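You operate a simulated robot arm through the tools that you are given. There is no shell and no other tool.

You are at the controls of a simulated robot arm. One attempt, no reset.

JOB
Lay the pad dated 27 DEC on the writing mat and shine the desk lamp straight down on the mat.
Fine: the bill pads are in the desk drawer, shut it again; switch the lamp on with a dry grip and leave it on.

It is judged by the outcome, as a careful person would: the job done as asked, and still so three seconds after it is handed in. It fails if anything else is knocked over, pushed out of place, dropped, spilled or broken.

ROBOT AND FRAMES
A 6-joint arm with a two-finger gripper, fixed in place. Base frame: the origin is at the foot of the arm, x ahead of it, y to its left, z up. Lengths are in m, angles in rad, forces in N, time in s.
Its first joint turns from -2.897 to 2.897 rad. Payload 3.43 kg.
The TCP is the grasp point between the finger pads, 0.02 m short of the fingertips. In the tool frame z runs along the fingers and y along their closing line. The gripper opens to 0.19 m. The gripper's body begins 0.248 m behind the TCP.
Orientation is that of the tool frame in the base frame, as [roll, pitch, yaw] about the fixed x, y, z axes, in that order (R = Rz(yaw) Ry(pitch) Rx(roll)). With the fingers straight down and closing along the base's y, the tool's x points along the base's -x, its y along +y and its z along -z.

CONTROLS
- The arm moves only by the tool drive_tool. Its arguments are lists of equal length, an entry for each row: "xyz": the shift along the tool's x, y, z in m, a list of three; "delta_rot": the turn, a rotation vector about the tool's x, y, z in degrees, a list of three. In form: {"xyz": [[x, y, z], ...], "delta_rot": [[wx, wy, wz], ...]}. A call has 1 to 20 rows; each row is the pose to reach, as a shift and turn from the pose commanded when the call began, along the tool's axes at that moment. "jaw" is the closure, from 0 (fully open) to 1 (shut), set as the call begins (left out, the last holds). A row lasts 0.2 s, in which the tool goes at most 0.05 m and 0.15 rad; a call with a longer step from one row to the next is refused whole, and so is a gripper value outside its range. A pose out of reach is approached as far as the arm can. The call stops where the force on the tool passes 50 N (or 10 N more than at its start, if that is more) or the arm is blocked; 0.2 s more then pass. The fingers move at their own pace (about 0.153 m/s each) and stop on an object; they squeeze with about 43 N. The grip force told is the motor's: it shows also when the fingers shut on nothing. Time passes only in rows, and 0.2 s behind the last, so rows that repeat a pose let the fingers close. The reply holds the time, the measured pose of the TCP, the force on the tool along the base axes, the opening and the grip force, in the units named above and with some noise, with the torque about the TCP (base axes, N m) and any sound that the robot's microphone picked up, and new pictures: "views" is both (left out), scene, wrist or none.
- Cameras (640 x 400 px; columns grow to the right, rows downward): "scene" is fixed at [0.0501, -0.5006, 1.3647]; the picture's right is [-0.05, -1.00, 0.00], its down [0.18, -0.01, -0.98] and it looks along [0.98, -0.05, 0.18] (base axes); focal length 214 px, centre (320, 200). "wrist" rides on the gripper at [0.07, -0.008, -0.288] in the tool frame; the picture's right is [0.12, 0.99, 0.00], its down [-0.96, 0.11, -0.25] and it looks along [-0.25, 0.03, 0.97] (tool axes); focal length 261 px, centre (320, 200). There is no depth. A picture from a camera that has moved, and an enlarged one, comes with that camera's place and axes in the base frame and with its lens.
- lift_body(by): slides the trunk up (or, below 0, down) by that many m; the arm rides with it, the base frame stays. It gives what a move gives, with no picture.
- zoom(camera, box): a new picture of the part [left, top, right, bottom] of that camera's present view, enlarged. The clock stands still meanwhile.
- close_job(): hands the job in; it is judged then, once.

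Places have to be worked out from the pictures, the camera data and where the tool is seen. Open the gripper and draw the arm clear of the work before you hand the job in, unless the task says otherwise.

The tools are called after ">>>" as a command line: name --argument value ..., lists and objects as JSON in quotes. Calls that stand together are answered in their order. drive_tool: Moves the arm, as the interface text tells. Its arguments: {"type":"object","properties":{"xyz":{"type":"array"},"delta_rot":{"type":"array"},"jaw":{"type":"number"},"views":{"type":"string","enum":["both","scene","wrist","none"]}},"required":["xyz","delta_rot"]} The other tools are called the same way: lift_body (by) slides the trunk up or down; zoom (camera, box) takes an enlarged picture of a part of a camera's view; close_job () hands the job in.

At the start:

```text
time: 0.0
eef_pos: [0.3134, -0.5304, 1.3772]
tool_rot: [-3.141, 0.0, 3.141]
force: [-0.2, -0.7, -0.7]
wrist_torque: [-0.01, 0.0, -0.02]
opening: 0.1898
grasp_force: 0.1
trunk travel left (down, up): [-0.375, 0.065]
```

scene: 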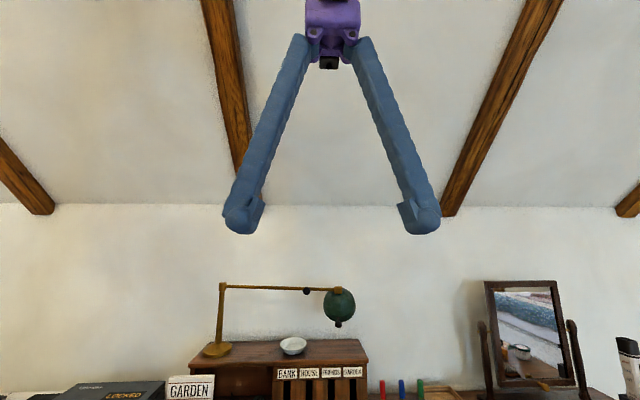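
wrist: 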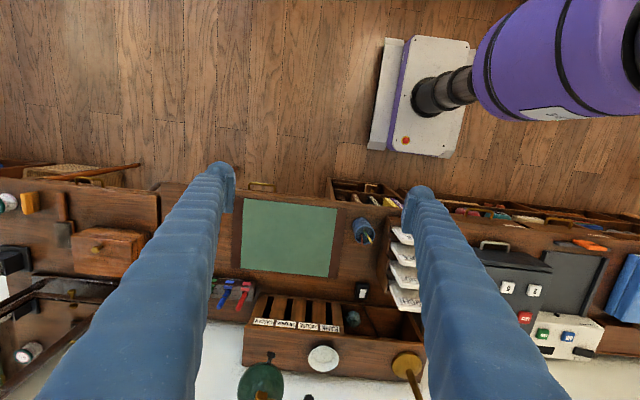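

The scene camera shows the desk's back row with a lamp, and the wrist view shows the desk from above. I'll enlarge both views to find the drawer, pads, lamp and mat.

>>> zoom --camera "wrist" --box '[220, 160, 440, 300]'

>>> zoom --camera "wrist" --box '[220, 270, 440, 400]'

>>> zoom --camera "wrist" --box '[420, 160, 640, 300]'

>>> zoom --camera "wrist" --box '[0, 150, 220, 290]'

>>> zoom --camera "scene" --box '[150, 260, 400, 400]'

```text
2.86 times, centred on (330, 230) of wrist
camera zoom: at [0.2444, -0.5377, 1.6635], right [-0.12, 0.99, 0.0], down [0.96, 0.11, 0.25], along [0.25, 0.03, -0.97], focal length 745 px, centre (291, 114)
```

zoom: 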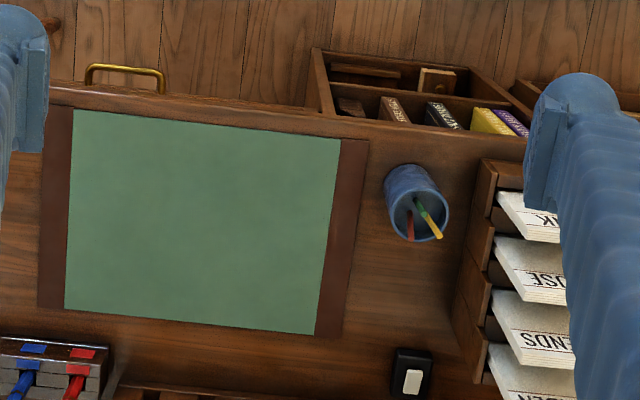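

```text
2.91 times, centred on (330, 335) of wrist
camera zoom: at [0.2444, -0.5377, 1.6635], right [-0.12, 0.99, 0.0], down [0.96, 0.11, 0.25], along [0.25, 0.03, -0.97], focal length 758 px, centre (291, -193)
```

zoom: 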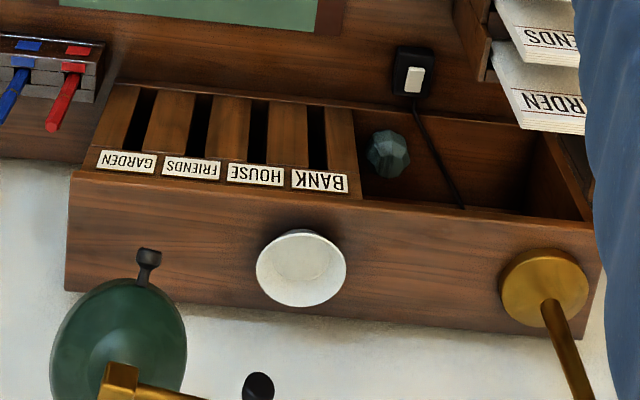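

```text
2.86 times, centred on (530, 230) of wrist
camera zoom: at [0.2444, -0.5377, 1.6635], right [-0.12, 0.99, 0.0], down [0.96, 0.11, 0.25], along [0.25, 0.03, -0.97], focal length 745 px, centre (-280, 114)
```

zoom: 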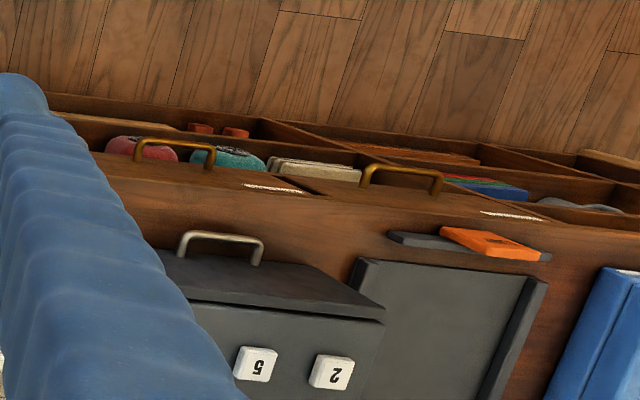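

```text
2.86 times, centred on (110, 220) of wrist
camera zoom: at [0.2444, -0.5377, 1.6635], right [-0.12, 0.99, 0.0], down [0.96, 0.11, 0.25], along [0.25, 0.03, -0.97], focal length 745 px, centre (920, 143)
```

zoom: 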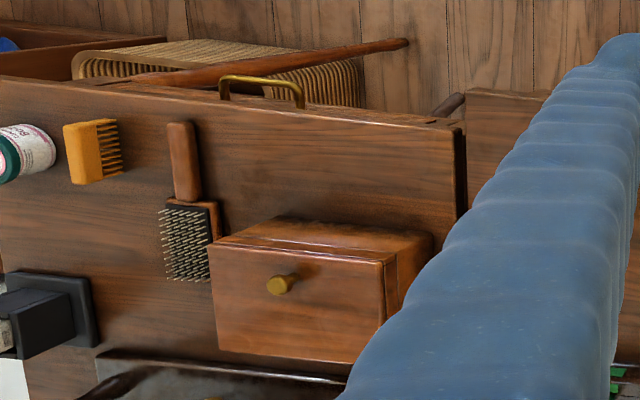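

```text
2.56 times, centred on (275, 330) of scene
camera zoom: at [0.0501, -0.5006, 1.3647], right [-0.05, -1.0, 0.0], down [0.18, -0.01, -0.98], along [0.98, -0.05, 0.18], focal length 549 px, centre (435, -133)
```

zoom: 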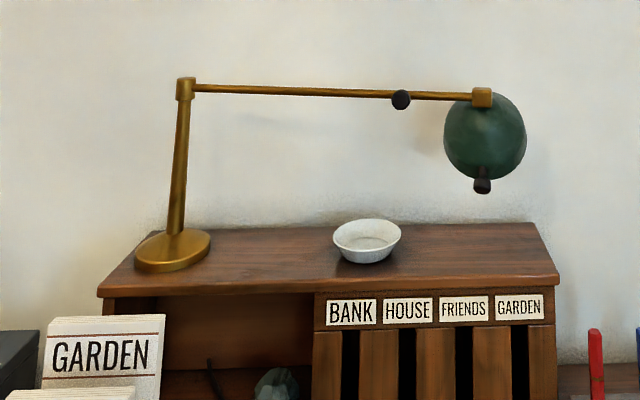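

The lamp stands on the hutch: post base around (1.05, -0.13, 0.89), arm end near (0.92, -0.62, 1.14). A cord leads to a rocker switch on the desk, so I'll look closer at the lamp, the bowl and the other desk items before moving.

>>> zoom --camera "scene" --box '[290, 270, 370, 340]'

>>> zoom --camera "scene" --box '[190, 270, 320, 370]'

>>> zoom --camera "wrist" --box '[230, 340, 350, 400]'

>>> zoom --camera "wrist" --box '[230, 170, 300, 215]'

>>> zoom --camera "wrist" --box '[480, 230, 640, 370]'

>>> zoom --camera "scene" --box '[360, 260, 640, 400]'

```text
5.71 times, centred on (330, 305) of scene
camera zoom: at [0.0501, -0.5006, 1.3647], right [-0.05, -1.0, 0.0], down [0.18, -0.01, -0.98], along [0.98, -0.05, 0.18], focal length 1226 px, centre (263, -400)
```

zoom: 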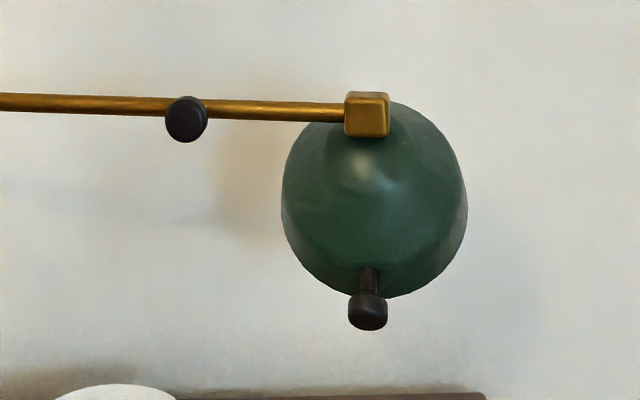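

```text
4.00 times, centred on (255, 320) of scene
camera zoom: at [0.0501, -0.5006, 1.3647], right [-0.05, -1.0, 0.0], down [0.18, -0.01, -0.98], along [0.98, -0.05, 0.18], focal length 858 px, centre (580, -280)
```

zoom: 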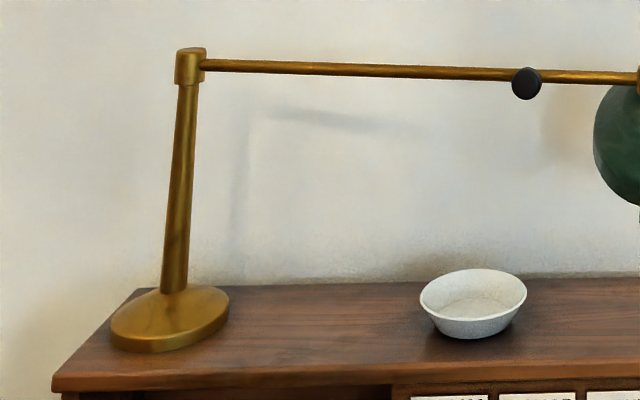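

```text
5.33 times, centred on (290, 370) of wrist
camera zoom: at [0.2444, -0.5377, 1.6635], right [-0.12, 0.99, 0.0], down [0.96, 0.11, 0.25], along [0.25, 0.03, -0.97], focal length 1390 px, centre (480, -707)
```

zoom: 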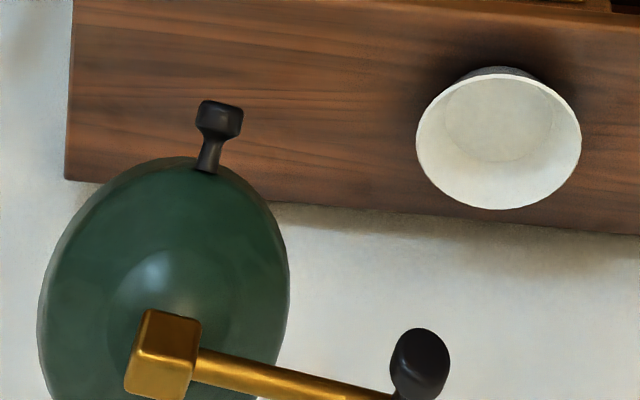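

```text
8.89 times, centred on (265, 192) of wrist
camera zoom: at [0.2444, -0.5377, 1.6635], right [-0.12, 0.99, 0.0], down [0.96, 0.11, 0.25], along [0.25, 0.03, -0.97], focal length 2317 px, centre (809, 267)
```

zoom: 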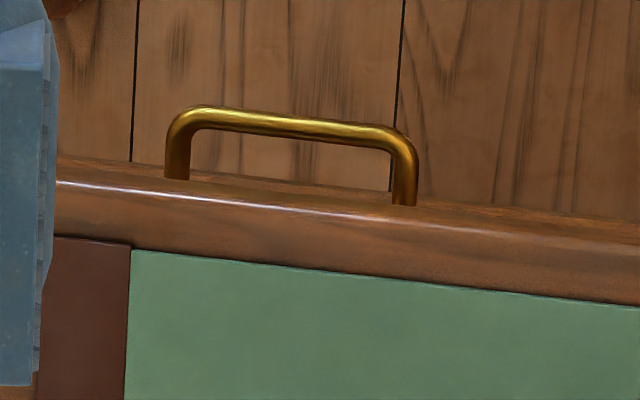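

```text
2.86 times, centred on (560, 300) of wrist
camera zoom: at [0.2444, -0.5377, 1.6635], right [-0.12, 0.99, 0.0], down [0.96, 0.11, 0.25], along [0.25, 0.03, -0.97], focal length 745 px, centre (-366, -86)
```

zoom: 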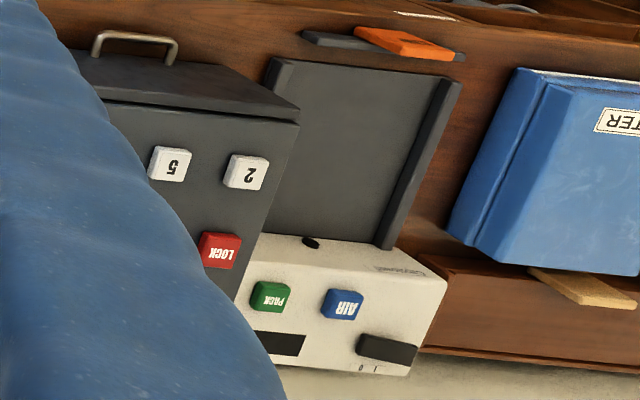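

```text
2.29 times, centred on (500, 330) of scene
camera zoom: at [0.0501, -0.5006, 1.3647], right [-0.05, -1.0, 0.0], down [0.18, -0.01, -0.98], along [0.98, -0.05, 0.18], focal length 490 px, centre (-91, -97)
```

zoom: 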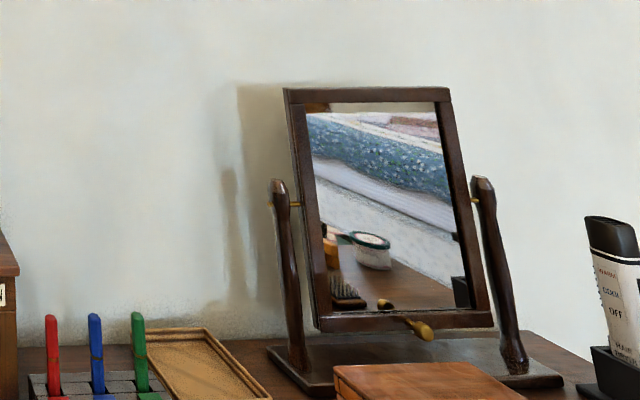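

Triangulating: lamp post at about (0.975, -0.155), arm at z≈1.19, brass head joint at (0.856, -0.606, 1.188), arm knob at (0.852, -0.494, 1.187), shade handle at (0.841, -0.602, 1.080). I'll lower the gripper over free space in front of the desk to get a second view for the desk and drawer heights.

>>> drive_tool --xyz '[[0, -0.02, 0.04], [0, -0.04, 0.08], [0, -0.06, 0.12], [0, -0.06, 0.16], [0, -0.06, 0.2]]' --delta_rot '[[0, 0, 0], [0, 0, 0], [0, 0, 0], [0, 0, 0], [0, 0, 0]]' --jaw 0 --views "both"

```text
time: 1.2
eef_pos: [0.3151, -0.5906, 1.1765]
tool_rot: [3.142, -0.002, 3.141]
force: [-0.3, 1.0, 0.3]
wrist_torque: [0.01, 0.03, -0.02]
opening: 0.1899
grasp_force: 0.1
trunk travel left (down, up): [-0.375, 0.065]
camera wrist: at [0.2458, -0.5981, 1.4637], right [-0.12, 0.99, 0.0], down [0.96, 0.11, 0.25], along [0.24, 0.03, -0.97], focal length 261 px, centre (320, 200)
```

scene: 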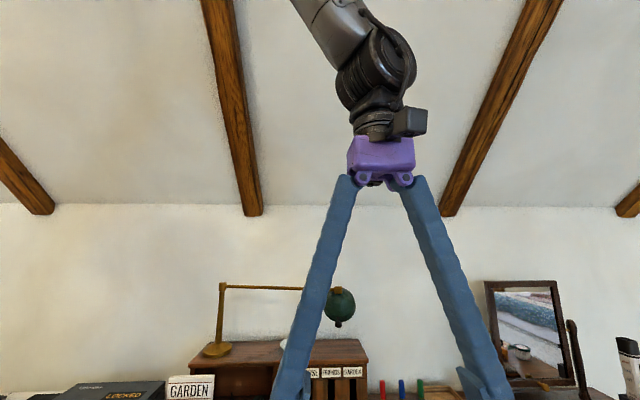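
wrist: 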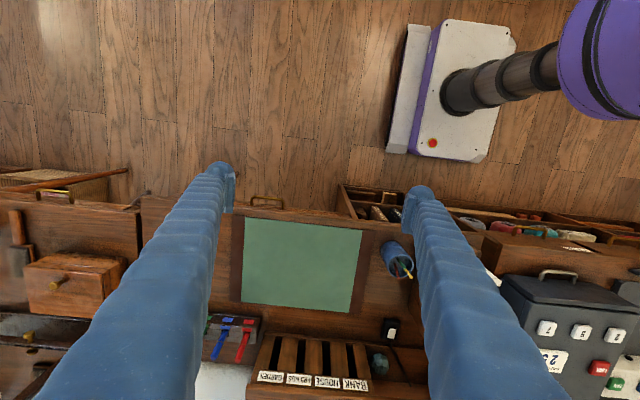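

The camera is now lower. I'll zoom into the mat, handle and switch areas for triangulation.

>>> zoom --camera "wrist" --box '[220, 180, 420, 305]'

>>> zoom --camera "wrist" --box '[330, 270, 440, 340]'

>>> zoom --camera "wrist" --box '[240, 185, 300, 222]'

>>> zoom --camera "wrist" --box '[200, 300, 440, 400]'

```text
3.20 times, centred on (320, 242) of wrist
camera zoom: at [0.2458, -0.5981, 1.4637], right [-0.12, 0.99, 0.0], down [0.96, 0.11, 0.25], along [0.24, 0.03, -0.97], focal length 834 px, centre (320, 64)
```

zoom: 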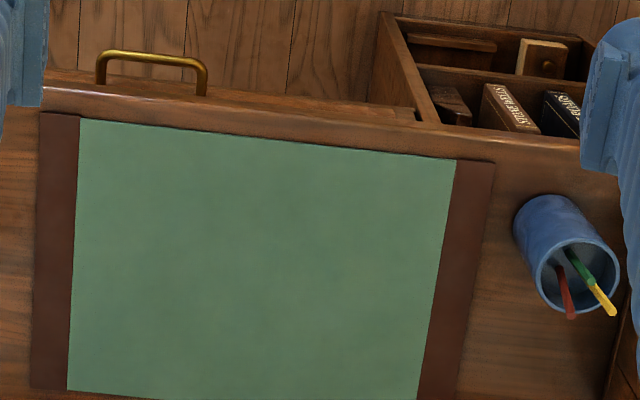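

```text
5.71 times, centred on (385, 305) of wrist
camera zoom: at [0.2458, -0.5981, 1.4637], right [-0.12, 0.99, 0.0], down [0.96, 0.11, 0.25], along [0.24, 0.03, -0.97], focal length 1489 px, centre (-51, -400)
```

zoom: 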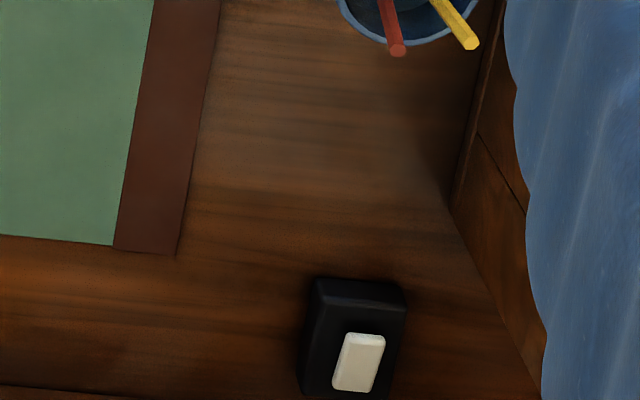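

```text
10.67 times, centred on (270, 204) of wrist
camera zoom: at [0.2458, -0.5981, 1.4637], right [-0.12, 0.99, 0.0], down [0.96, 0.11, 0.25], along [0.24, 0.03, -0.97], focal length 2780 px, centre (853, 163)
```

zoom: 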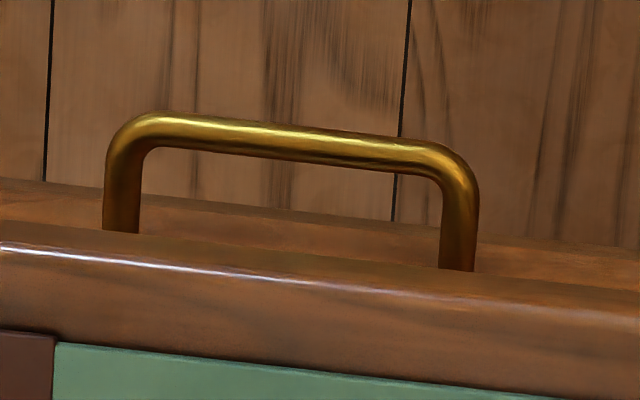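

```text
2.67 times, centred on (320, 350) of wrist
camera zoom: at [0.2458, -0.5981, 1.4637], right [-0.12, 0.99, 0.0], down [0.96, 0.11, 0.25], along [0.24, 0.03, -0.97], focal length 695 px, centre (320, -200)
```

zoom: 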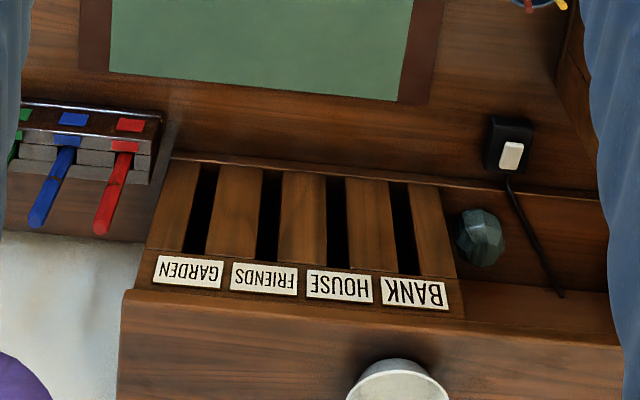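

Estimates: desk top z≈0.745, mat spans about x 0.505–0.785, y −0.785…−0.44, the drawer handle is near (0.46, −0.74, 0.64–0.70), and the rocker switch near (0.82, −0.30, 0.775). I'll move back and tilt the tool to see the desk front and handle from the side.

>>> drive_tool --xyz '[[0.03, -0.025, 0.015], [0.065, -0.05, 0.03], [0.1, -0.075, 0.045], [0.135, -0.1, 0.06], [0.165, -0.12, 0.08]]' --delta_rot '[[0, -8, 0], [0, -16, 0], [0, -24, 0], [0, -32, 0], [0, -40, 0]]' --views "both"

```text
time: 2.4
eef_pos: [0.1457, -0.7092, 1.098]
tool_rot: [-3.139, 0.702, -3.141]
force: [-1.4, 0.2, -0.3]
wrist_torque: [0.03, -0.14, 0.04]
opening: 0.1901
grasp_force: 0.1
trunk travel left (down, up): [-0.375, 0.065]
camera wrist: at [-0.0939, -0.7166, 1.2714], right [-0.09, 0.99, -0.08], down [0.58, 0.12, 0.81], along [0.81, 0.03, -0.58], focal length 261 px, centre (320, 200)
```

scene: 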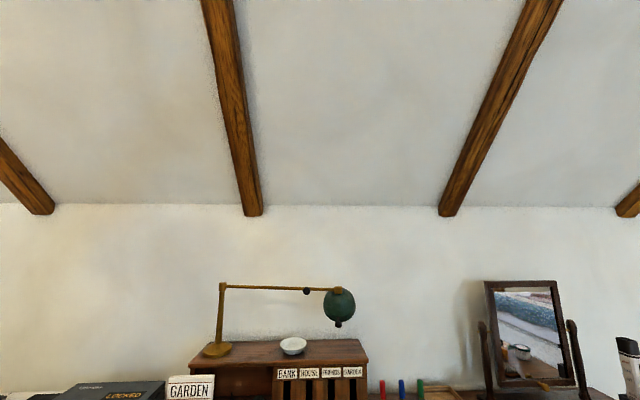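
wrist: 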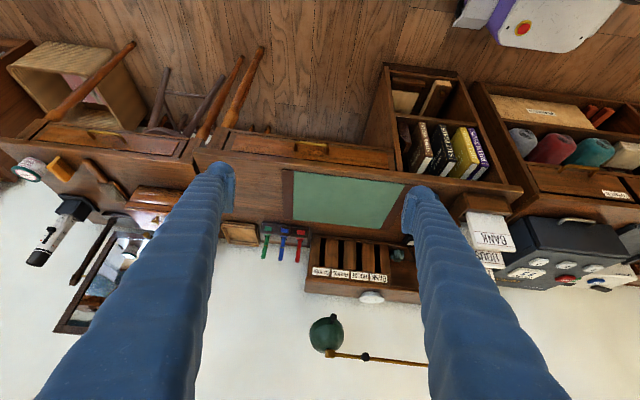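

The front of the desk is now visible (upside down in the picture). I'll zoom on the drawer, handle and desk.

>>> zoom --camera "wrist" --box '[190, 110, 430, 230]'

>>> zoom --camera "wrist" --box '[260, 120, 360, 180]'

>>> zoom --camera "wrist" --box '[280, 300, 430, 390]'

>>> zoom --camera "wrist" --box '[240, 210, 440, 320]'

```text
2.67 times, centred on (310, 170) of wrist
camera zoom: at [-0.0939, -0.7166, 1.2714], right [-0.09, 0.99, -0.08], down [0.58, 0.12, 0.81], along [0.81, 0.03, -0.58], focal length 695 px, centre (347, 280)
```

zoom: 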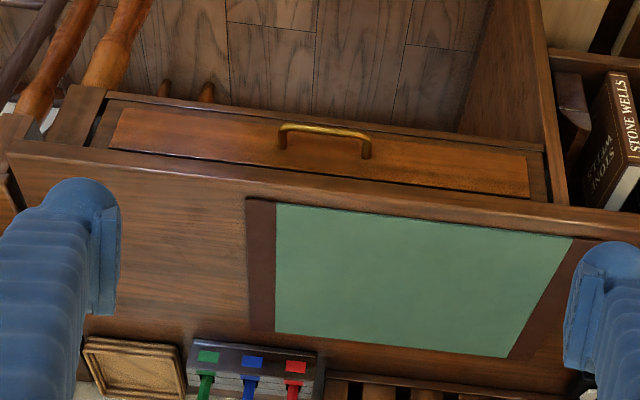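

```text
6.40 times, centred on (310, 150) of wrist
camera zoom: at [-0.0939, -0.7166, 1.2714], right [-0.09, 0.99, -0.08], down [0.58, 0.12, 0.81], along [0.81, 0.03, -0.58], focal length 1668 px, centre (384, 520)
```

zoom: 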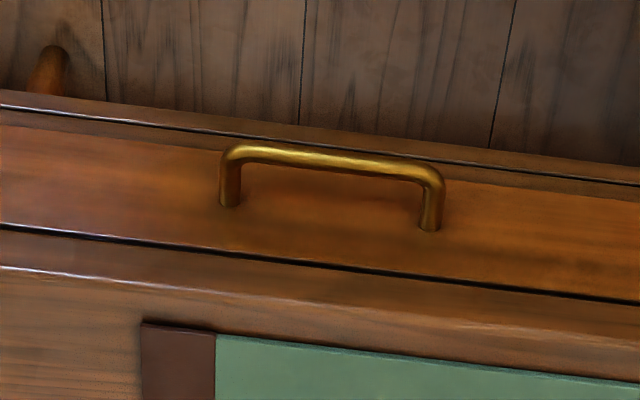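

```text
4.27 times, centred on (355, 345) of wrist
camera zoom: at [-0.0939, -0.7166, 1.2714], right [-0.09, 0.99, -0.08], down [0.58, 0.12, 0.81], along [0.81, 0.03, -0.58], focal length 1112 px, centre (171, -419)
```

zoom: 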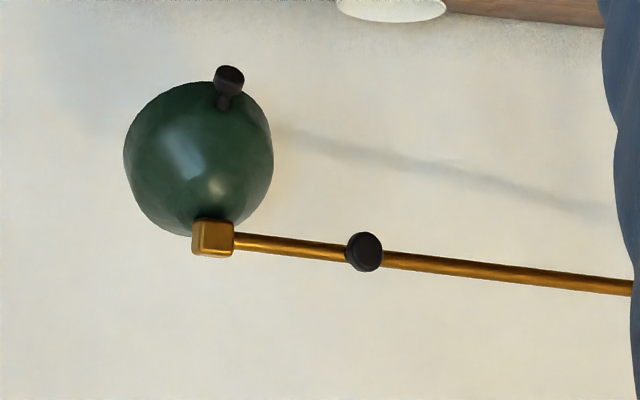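

```text
3.20 times, centred on (340, 265) of wrist
camera zoom: at [-0.0939, -0.7166, 1.2714], right [-0.09, 0.99, -0.08], down [0.58, 0.12, 0.81], along [0.81, 0.03, -0.58], focal length 834 px, centre (256, -8)
```

zoom: 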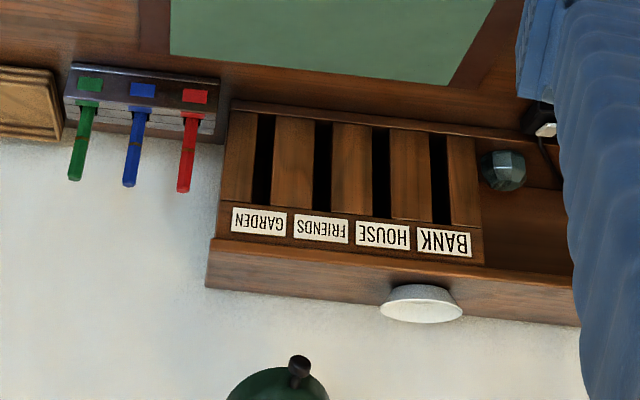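

The drawer front is inset under the desk lip; the handle bar is at about (0.461, −0.738, 0.665) standing ~0.037 m off the face, with the lip edge near x≈0.47. I'll partly close the jaw, turn the tool 90° so the fingers close across the bar, and approach at a slant.

>>> drive_tool --xyz '[[0.004, -0.003, 0.032], [0.008, -0.005, 0.064], [0.012, -0.008, 0.096], [0.016, -0.011, 0.128], [0.02, -0.013, 0.16], [0.024, -0.016, 0.192], [0.028, -0.018, 0.224], [0.032, -0.021, 0.256], [0.036, -0.024, 0.288], [0.04, -0.026, 0.32], [0.044, -0.029, 0.353]]' --delta_rot '[[0, 0, 8.2], [0, 0, 16.4], [0, 0, 24.6], [0, 0, 32.7], [0, 0, 40.9], [0, 0, 49.1], [0, 0, 57.3], [0, 0, 65.5], [0, 0, 73.6], [0, 0, 81.8], [0, 0, 90]]' --jaw 0.79 --views "both"

```text
time: 4.8
eef_pos: [0.3422, -0.7377, 0.7968]
tool_rot: [2.444, -0.002, 1.568]
force: [0.8, -0.2, 1.0]
wrist_torque: [0.04, 0.02, 0.01]
opening: 0.0403
grasp_force: 0.1
trunk travel left (down, up): [-0.375, 0.065]
camera wrist: at [0.1512, -0.6676, 1.0115], right [0.76, 0.12, 0.64], down [-0.07, -0.96, 0.26], along [0.64, -0.25, -0.72], focal length 261 px, centre (320, 200)
```

scene: 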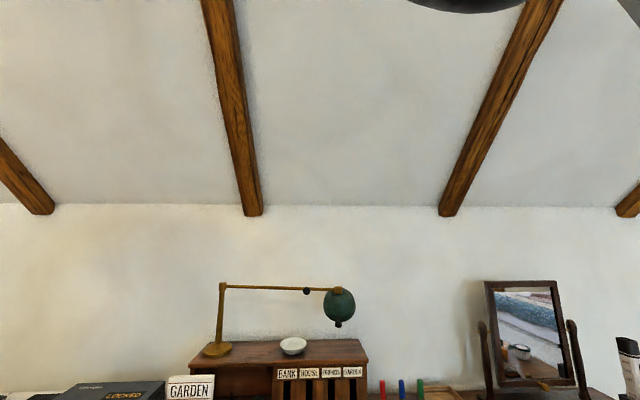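
wrist: 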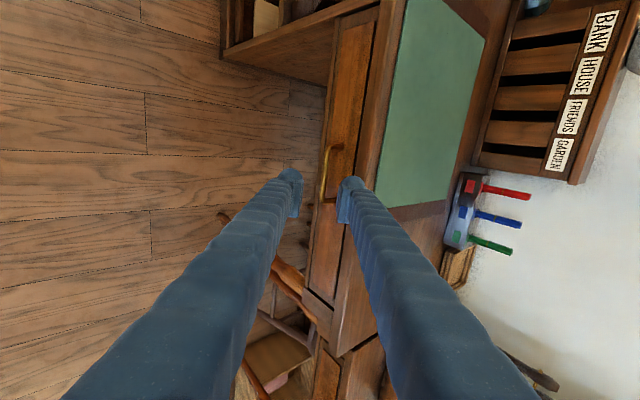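

The tool is turned, with the handle showing between the fingertips. I'll zoom in to fix its exact position.

>>> zoom --camera "wrist" --box '[270, 120, 400, 220]'

```text
4.00 times, centred on (335, 170) of wrist
camera zoom: at [0.1512, -0.6676, 1.0115], right [0.76, 0.12, 0.64], down [-0.07, -0.96, 0.26], along [0.64, -0.25, -0.72], focal length 1043 px, centre (260, 320)
```

zoom: 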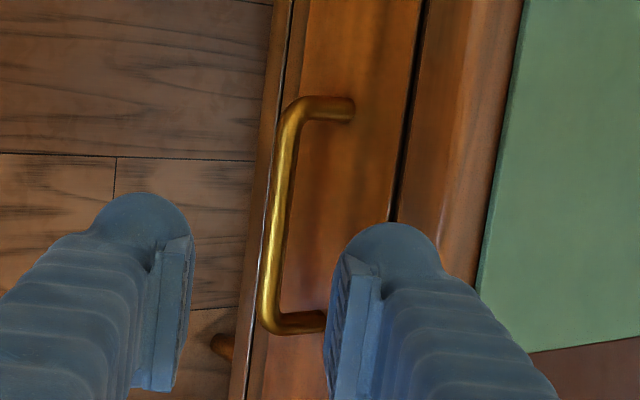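

The bar fixes at (0.461, −0.738, 0.667), level, about 0.095 m long. I'll tilt 10° more and go to a standoff 0.08 m from it along the finger direction.

>>> drive_tool --xyz '[[0, -0.002, 0.033], [0, -0.004, 0.065], [0, -0.0063, 0.097], [0, -0.0063, 0.097]]' --delta_rot '[[-4, 0, 0], [-7, 0, 0], [-10, 0, 0], [-10, 0, 0]]' --views "wrist"

```text
time: 5.8
eef_pos: [0.4008, -0.7363, 0.7194]
tool_rot: [2.269, 0.001, 1.569]
force: [-0.1, -0.2, -0.6]
wrist_torque: [0.0, -0.03, -0.01]
opening: 0.0399
grasp_force: 0.0
trunk travel left (down, up): [-0.375, 0.065]
camera wrist: at [0.1749, -0.6659, 0.8978], right [0.64, 0.12, 0.76], down [-0.12, -0.96, 0.25], along [0.76, -0.25, -0.6], focal length 261 px, centre (320, 200)
```

wrist: 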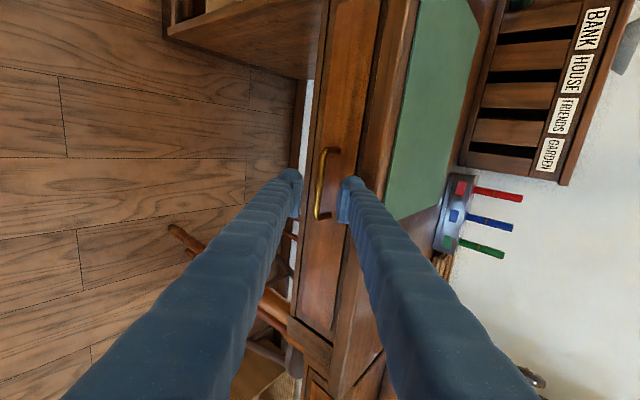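

The handle is lined up between the fingers. I advance 0.079 m along the finger direction, watching force.

>>> drive_tool --xyz '[[0, -0.0005, 0.026], [0, -0.001, 0.052], [0, -0.0014, 0.079], [0, -0.0014, 0.079]]' --delta_rot '[[0, 0, 0], [0, 0, 0], [0, 0, 0], [0, 0, 0]]' --views "wrist"

```text
time: 6.8
eef_pos: [0.4579, -0.7373, 0.6666]
tool_rot: [2.268, 0.0, 1.569]
force: [-3.2, 0.4, 1.5]
wrist_torque: [0.03, -0.16, 0.0]
opening: 0.0397
grasp_force: 0.0
trunk travel left (down, up): [-0.375, 0.065]
camera wrist: at [0.2333, -0.6669, 0.8448], right [0.64, 0.12, 0.76], down [-0.12, -0.96, 0.25], along [0.76, -0.25, -0.6], focal length 261 px, centre (320, 200)
```

wrist: 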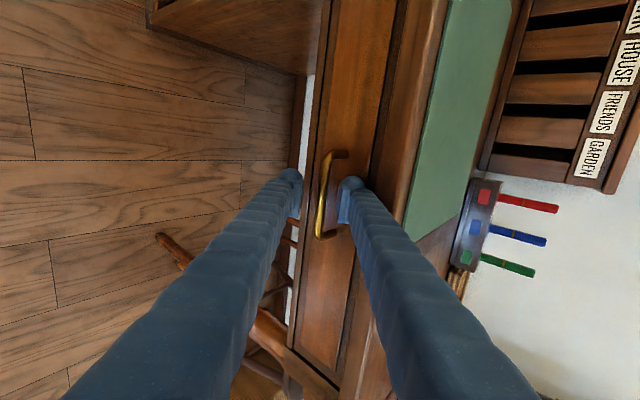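

A light −3 N indicates the inner fingertip brushes the drawer face; the bar is between the fingers. Closing the jaw on the bar now.

>>> drive_tool --xyz '[[0, 0, -0.004], [0, 0, -0.004], [0, 0, -0.004]]' --delta_rot '[[0, 0, 0], [0, 0, 0], [0, 0, 0]]' --jaw 1 --views "wrist"

```text
time: 7.6
eef_pos: [0.4558, -0.737, 0.6685]
tool_rot: [2.27, -0.001, 1.572]
force: [0.2, 1.3, -6.5]
wrist_torque: [-0.96, 0.03, 0.75]
opening: 0.0069
grasp_force: 41.0
trunk travel left (down, up): [-0.375, 0.065]
camera wrist: at [0.2307, -0.6668, 0.8469], right [0.64, 0.12, 0.76], down [-0.12, -0.96, 0.25], along [0.76, -0.25, -0.6], focal length 261 px, centre (320, 200)
```

wrist: 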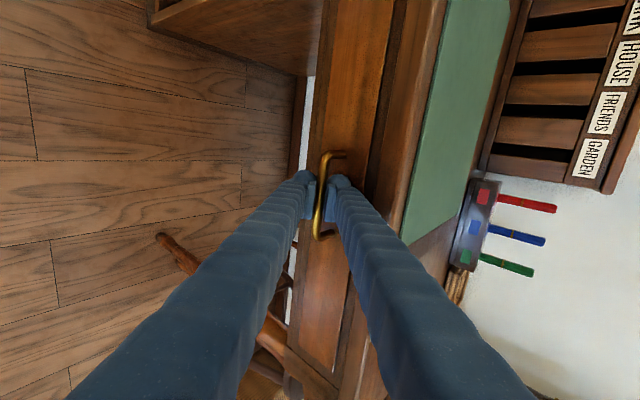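

The bar is gripped (opening 7 mm). I pull straight toward −x by 0.18 m gently.

>>> drive_tool --xyz '[[0, -0.0064, -0.0077], [0, -0.0129, -0.0153], [0, -0.0257, -0.0306], [0, -0.0386, -0.046], [0, -0.0514, -0.0613], [0, -0.0643, -0.0766], [0, -0.0772, -0.0919], [0, -0.09, -0.1072], [0, -0.1029, -0.1226], [0, -0.1157, -0.1379], [0, -0.1157, -0.1379]]' --delta_rot '[[0, 0, 0], [0, 0, 0], [0, 0, 0], [0, 0, 0], [0, 0, 0], [0, 0, 0], [0, 0, 0], [0, 0, 0], [0, 0, 0], [0, 0, 0], [0, 0, 0]]' --views "wrist"

```text
time: 10.0
eef_pos: [0.277, -0.7367, 0.6681]
tool_rot: [2.27, -0.003, 1.572]
force: [1.6, 22.4, -32.5]
wrist_torque: [-1.24, 0.0, 0.18]
opening: 0.0071
grasp_force: 40.8
trunk travel left (down, up): [-0.375, 0.065]
camera wrist: at [0.0514, -0.6672, 0.8471], right [0.64, 0.12, 0.76], down [-0.11, -0.96, 0.25], along [0.76, -0.24, -0.6], focal length 261 px, centre (320, 200)
```

wrist: 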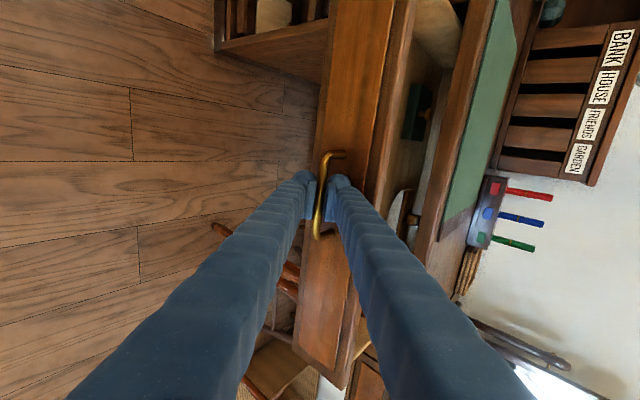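

The drawer is open about 0.18 m, and I can see objects inside. I'll zoom to inspect.

>>> zoom --camera "wrist" --box '[370, 0, 500, 260]'

```text
1.54 times, centred on (435, 130) of wrist
camera zoom: at [0.0514, -0.6672, 0.8471], right [0.64, 0.12, 0.76], down [-0.11, -0.96, 0.25], along [0.76, -0.24, -0.6], focal length 401 px, centre (143, 308)
```

zoom: 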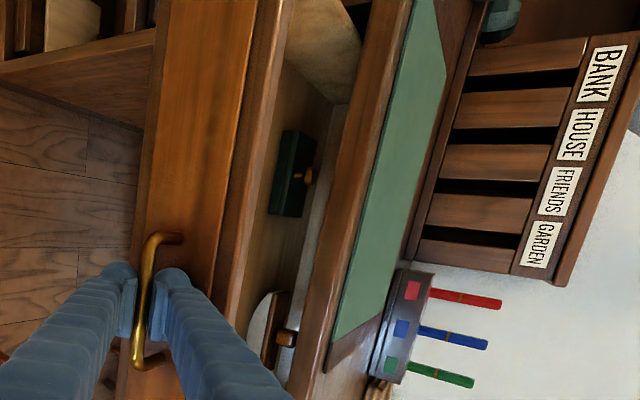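

The drawer holds a dark green box and other items; I'll draw it another 0.06 m, with a small shift to relieve the sideways load.

>>> drive_tool --xyz '[[0.002, -0.0015, 0.0013], [0.002, -0.0144, -0.014], [0.002, -0.0272, -0.0293], [0.002, -0.0401, -0.0447], [0.002, -0.0401, -0.0447]]' --delta_rot '[[0, 0, 0], [0, 0, 0], [0, 0, 0], [0, 0, 0], [0, 0, 0]]' --views "wrist"

```text
time: 11.2
eef_pos: [0.2157, -0.738, 0.6679]
tool_rot: [2.269, 0.002, 1.569]
force: [2.1, 7.9, -15.7]
wrist_torque: [-1.28, -0.02, 0.19]
opening: 0.007
grasp_force: 40.6
trunk travel left (down, up): [-0.375, 0.065]
camera wrist: at [-0.0089, -0.6664, 0.8465], right [0.64, 0.12, 0.76], down [-0.12, -0.96, 0.25], along [0.76, -0.25, -0.6], focal length 261 px, centre (320, 200)
```

wrist: 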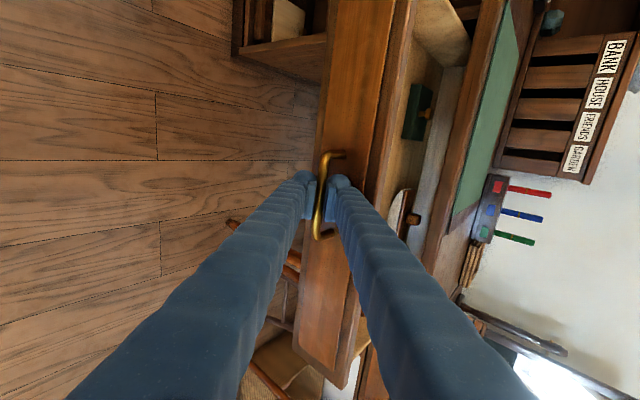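

The drawer is now out about 0.245 m and still sliding freely. I'll stop here, open the jaw slightly and back off along the finger axis to look inside.

>>> drive_tool --xyz '[[0, 0, 0], [0, 0, 0], [0, 0, -0.03], [0, 0, -0.07], [0, 0, -0.11]]' --delta_rot '[[0, 0, 0], [0, 0, 0], [0, 0, 0], [0, 0, 0], [0, 0, 0]]' --jaw 0.79 --views "wrist"

```text
time: 12.4
eef_pos: [0.1328, -0.7337, 0.738]
tool_rot: [2.266, -0.003, 1.568]
force: [-0.5, 0.2, 0.4]
wrist_torque: [-0.01, -0.06, 0.0]
opening: 0.0399
grasp_force: 0.1
trunk travel left (down, up): [-0.375, 0.065]
camera wrist: at [-0.0927, -0.6638, 0.916], right [0.64, 0.12, 0.76], down [-0.12, -0.96, 0.25], along [0.76, -0.25, -0.6], focal length 261 px, centre (320, 200)
```

wrist: 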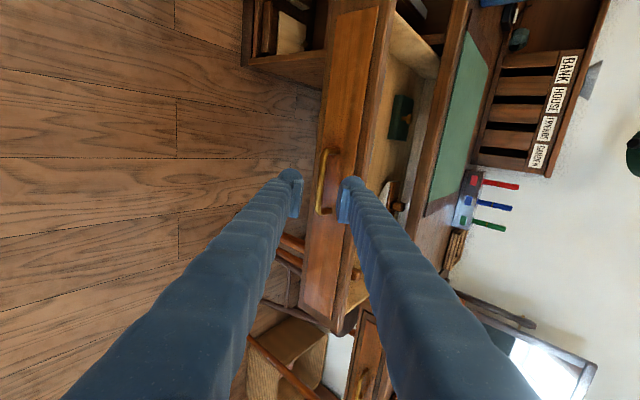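

Now I raise the tool and bring it upright above the open drawer to look down into it.

>>> drive_tool --xyz '[[0, 0.045, -0.0157], [0, 0.0893, -0.0313], [0, 0.134, -0.047], [0, 0.1787, -0.0627], [0, 0.2234, -0.0784], [0, 0.268, -0.094], [0, 0.3127, -0.1097], [0, 0.3127, -0.1097]]' --delta_rot '[[7, 0, 0], [14, 0, 0], [21, 0, 0], [28, 0, 0], [35, 0, 0], [42, 0, 0], [50, 0, 0], [50, 0, 0]]' --views "both"

```text
time: 14.2
eef_pos: [0.247, -0.7336, 1.0491]
tool_rot: [3.141, -0.001, 1.569]
force: [-0.5, 0.5, 0.6]
wrist_torque: [0.0, -0.07, -0.02]
opening: 0.04
grasp_force: 0.0
trunk travel left (down, up): [-0.375, 0.065]
camera wrist: at [0.2403, -0.6634, 1.3371], right [0.99, 0.12, 0.0], down [0.11, -0.96, 0.25], along [0.03, -0.25, -0.97], focal length 261 px, centre (320, 200)
```

scene: 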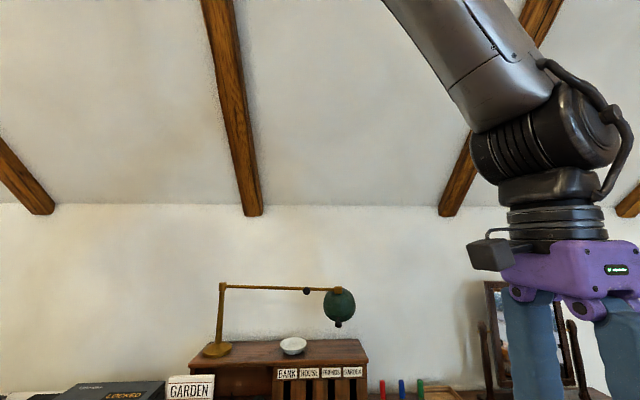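
wrist: 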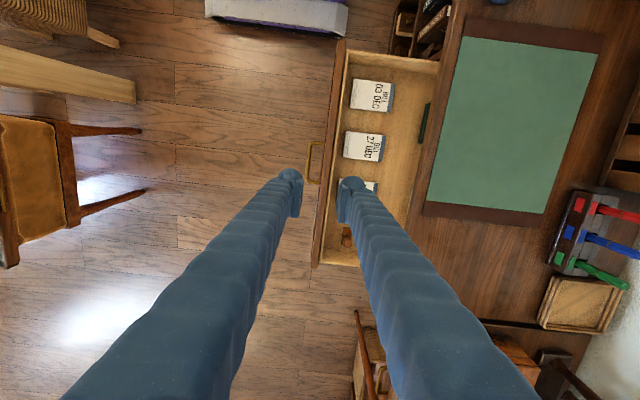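

The pads are now visible with dates. I'll zoom in to read them and get their exact positions.

>>> zoom --camera "wrist" --box '[310, 40, 450, 270]'

>>> zoom --camera "wrist" --box '[335, 70, 405, 120]'

>>> zoom --camera "wrist" --box '[330, 120, 400, 170]'

>>> zoom --camera "wrist" --box '[320, 165, 440, 265]'

```text
1.74 times, centred on (380, 155) of wrist
camera zoom: at [0.2403, -0.6634, 1.3371], right [0.99, 0.12, 0.0], down [0.11, -0.96, 0.25], along [0.03, -0.25, -0.97], focal length 453 px, centre (216, 278)
```

zoom: 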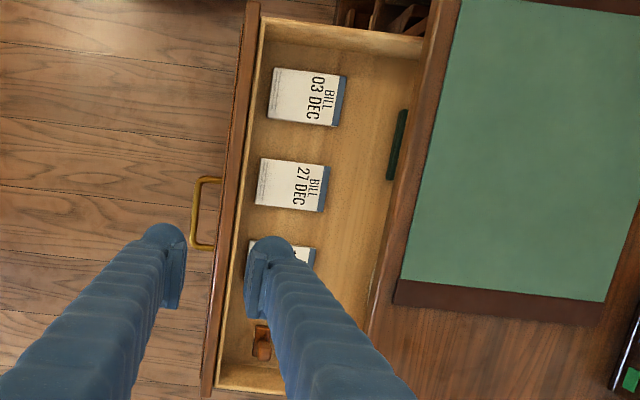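

```text
8.00 times, centred on (370, 95) of wrist
camera zoom: at [0.2403, -0.6634, 1.3371], right [0.99, 0.12, 0.0], down [0.11, -0.96, 0.25], along [0.03, -0.25, -0.97], focal length 2085 px, centre (-80, 1040)
```

zoom: 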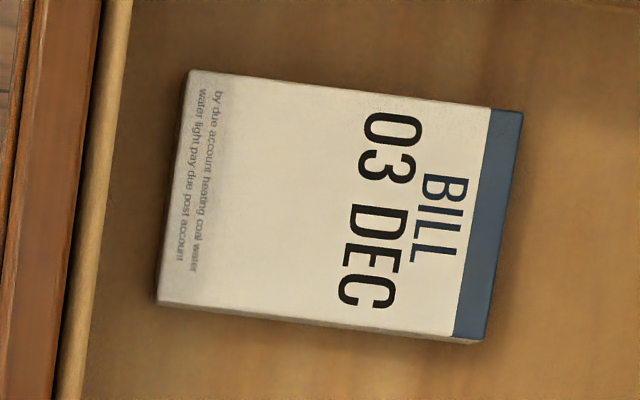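

```text
8.00 times, centred on (365, 145) of wrist
camera zoom: at [0.2403, -0.6634, 1.3371], right [0.99, 0.12, 0.0], down [0.11, -0.96, 0.25], along [0.03, -0.25, -0.97], focal length 2085 px, centre (-40, 640)
```

zoom: 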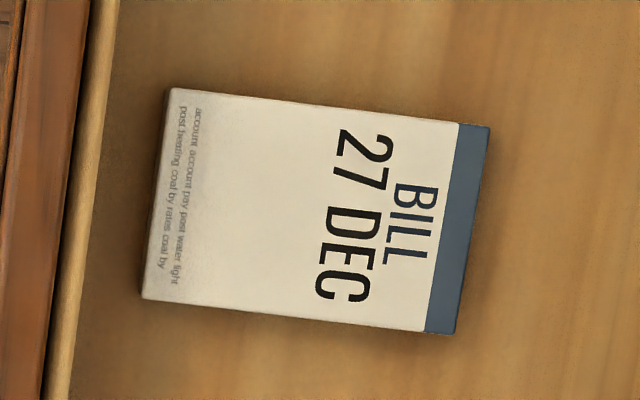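

```text
4.00 times, centred on (380, 215) of wrist
camera zoom: at [0.2403, -0.6634, 1.3371], right [0.99, 0.12, 0.0], down [0.11, -0.96, 0.25], along [0.03, -0.25, -0.97], focal length 1043 px, centre (80, 140)
```

zoom: 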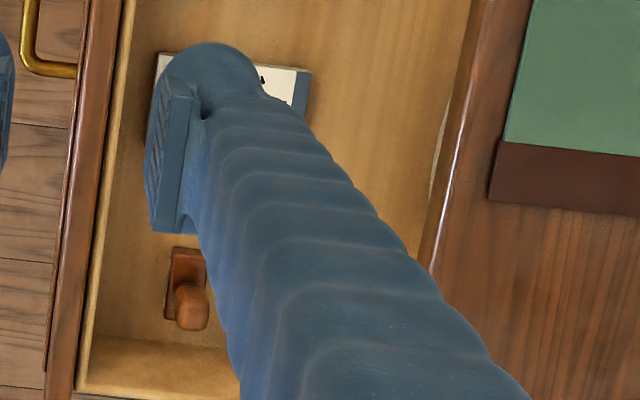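

The middle pad reads "27 DEC": center near (0.36, −0.683), about 0.107 × 0.07 m, long side along x, with ~0.046 m gaps to its neighbours. I'll turn the tool back so the fingers close along y, and move above it with ~0.095 m opening.

>>> drive_tool --xyz '[[0.0045, 0.0103, 0.0118], [0.009, 0.0205, 0.0236], [0.0136, 0.0308, 0.0355], [0.018, 0.041, 0.0473], [0.0227, 0.0514, 0.059], [0.0273, 0.0616, 0.071], [0.032, 0.072, 0.083], [0.0364, 0.082, 0.0945], [0.041, 0.0925, 0.106], [0.0455, 0.103, 0.118], [0.05, 0.113, 0.13], [0.05, 0.113, 0.13]]' --delta_rot '[[0, 0, -8.2], [0, 0, -16.4], [0, 0, -24.6], [0, 0, -32.7], [0, 0, -40.9], [0, 0, -49.1], [0, 0, -57.3], [0, 0, -65.5], [0, 0, -73.6], [0, 0, -81.8], [0, 0, -90], [0, 0, -90]]' --jaw 0.5 --views "both"

```text
time: 16.8
eef_pos: [0.3619, -0.6872, 0.9186]
tool_rot: [3.141, -0.001, 3.141]
force: [0.3, 0.4, -0.2]
wrist_torque: [0.03, -0.01, -0.01]
opening: 0.0951
grasp_force: 0.1
trunk travel left (down, up): [-0.375, 0.065]
camera wrist: at [0.2926, -0.6956, 1.2061], right [-0.12, 0.99, 0.0], down [0.96, 0.12, 0.25], along [0.25, 0.03, -0.97], focal length 261 px, centre (320, 200)
```

scene: 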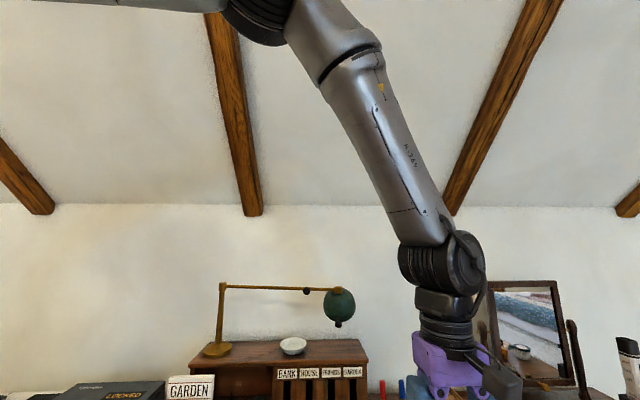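
wrist: 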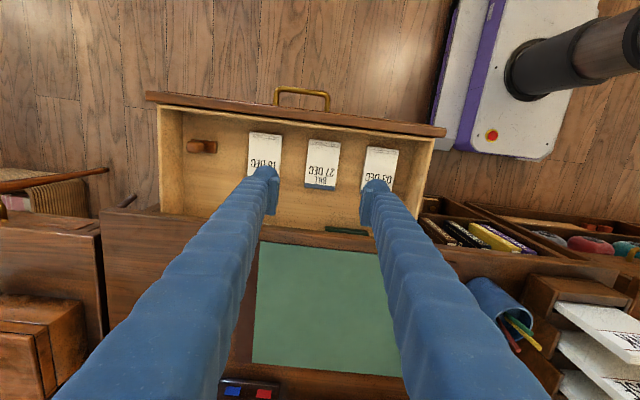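

The third pad reads something like 16/18 DEC, so the middle one is the right pad. Zooming to triangulate its height and center.

>>> zoom --camera "wrist" --box '[240, 110, 410, 220]'

>>> zoom --camera "wrist" --box '[295, 130, 355, 200]'

```text
3.64 times, centred on (325, 165) of wrist
camera zoom: at [0.2926, -0.6956, 1.2061], right [-0.12, 0.99, 0.0], down [0.96, 0.12, 0.25], along [0.25, 0.03, -0.97], focal length 948 px, centre (302, 327)
```

zoom: 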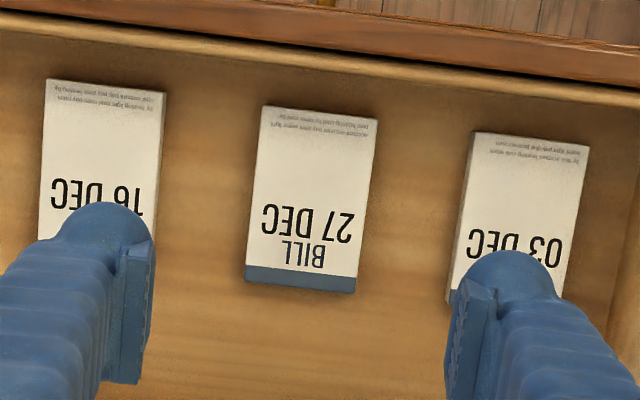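

```text
5.71 times, centred on (325, 165) of wrist
camera zoom: at [0.2926, -0.6956, 1.2061], right [-0.12, 0.99, 0.0], down [0.96, 0.12, 0.25], along [0.25, 0.03, -0.97], focal length 1489 px, centre (291, 400)
```

zoom: 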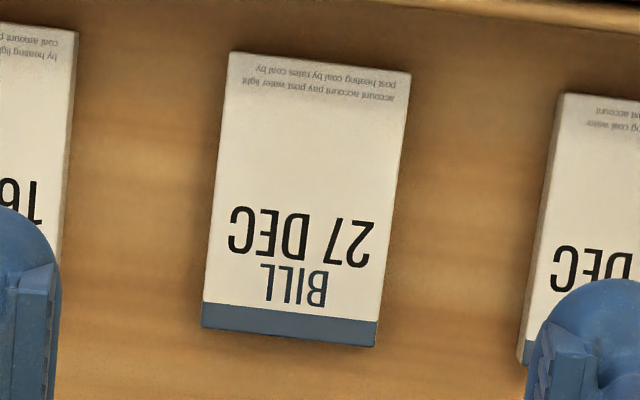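

The pad top is around z≈0.655, center (0.356, −0.683). I'll centre on it and descend to z≈0.77 for another look.

>>> drive_tool --xyz '[[0.002, 0.001, 0.04], [0.004, 0.003, 0.08], [0.006, 0.004, 0.12], [0.006, 0.004, 0.15], [0.006, 0.004, 0.15]]' --delta_rot '[[0, 0, 0], [0, 0, 0], [0, 0, 0], [0, 0, 0], [0, 0, 0]]' --views "wrist"

>>> zoom --camera "wrist" --box '[230, 90, 410, 210]'

```text
time: 18.0
eef_pos: [0.3557, -0.6826, 0.7707]
tool_rot: [-3.142, 0.0, -3.14]
force: [-1.3, 0.3, -0.1]
wrist_torque: [0.0, 0.0, -0.02]
opening: 0.0954
grasp_force: 0.1
trunk travel left (down, up): [-0.375, 0.065]
camera wrist: at [0.2868, -0.6922, 1.0567], right [-0.12, 0.99, 0.0], down [0.96, 0.11, 0.25], along [0.25, 0.03, -0.97], focal length 261 px, centre (320, 200)
```

wrist: 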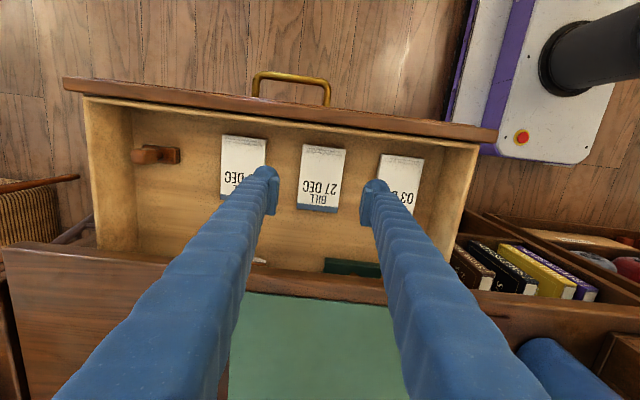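

```text
3.33 times, centred on (320, 150) of wrist
camera zoom: at [0.2868, -0.6922, 1.0567], right [-0.12, 0.99, 0.0], down [0.96, 0.11, 0.25], along [0.25, 0.03, -0.97], focal length 869 px, centre (320, 367)
```

zoom: 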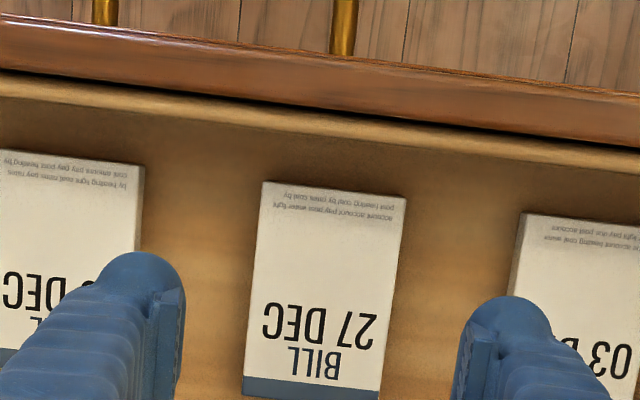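

Scale change gives pad top z≈0.645. Fingers straddle the pad symmetrically; I descend to TCP z≈0.68 (tips ≈0.66) and check.

>>> drive_tool --xyz '[[0, 0, 0.03], [0, 0, 0.06], [0, 0, 0.09], [0, 0, 0.09]]' --delta_rot '[[0, 0, 0], [0, 0, 0], [0, 0, 0], [0, 0, 0]]' --views "wrist"

>>> zoom --camera "wrist" --box '[220, 100, 420, 230]'

```text
time: 19.0
eef_pos: [0.357, -0.6828, 0.6794]
tool_rot: [-3.141, -0.001, -3.141]
force: [-0.3, 0.5, 0.2]
wrist_torque: [0.02, -0.01, 0.0]
opening: 0.0949
grasp_force: 0.0
trunk travel left (down, up): [-0.375, 0.065]
camera wrist: at [0.2878, -0.6909, 0.9671], right [-0.12, 0.99, 0.0], down [0.96, 0.11, 0.25], along [0.25, 0.03, -0.97], focal length 261 px, centre (320, 200)
```

wrist: 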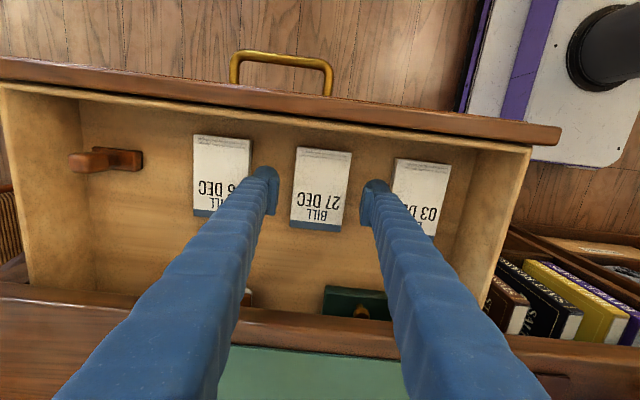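

```text
3.08 times, centred on (320, 165) of wrist
camera zoom: at [0.2878, -0.6909, 0.9671], right [-0.12, 0.99, 0.0], down [0.96, 0.11, 0.25], along [0.25, 0.03, -0.97], focal length 802 px, centre (320, 308)
```

zoom: 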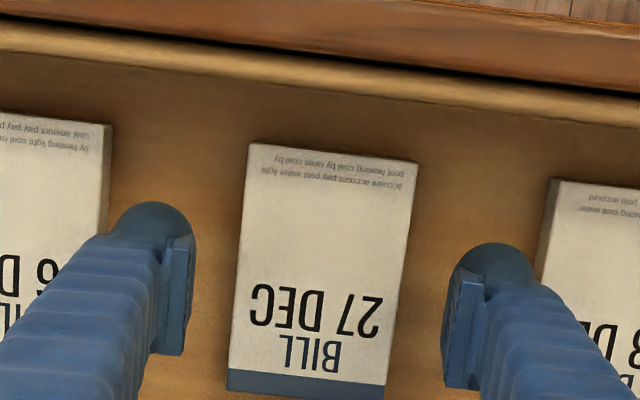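

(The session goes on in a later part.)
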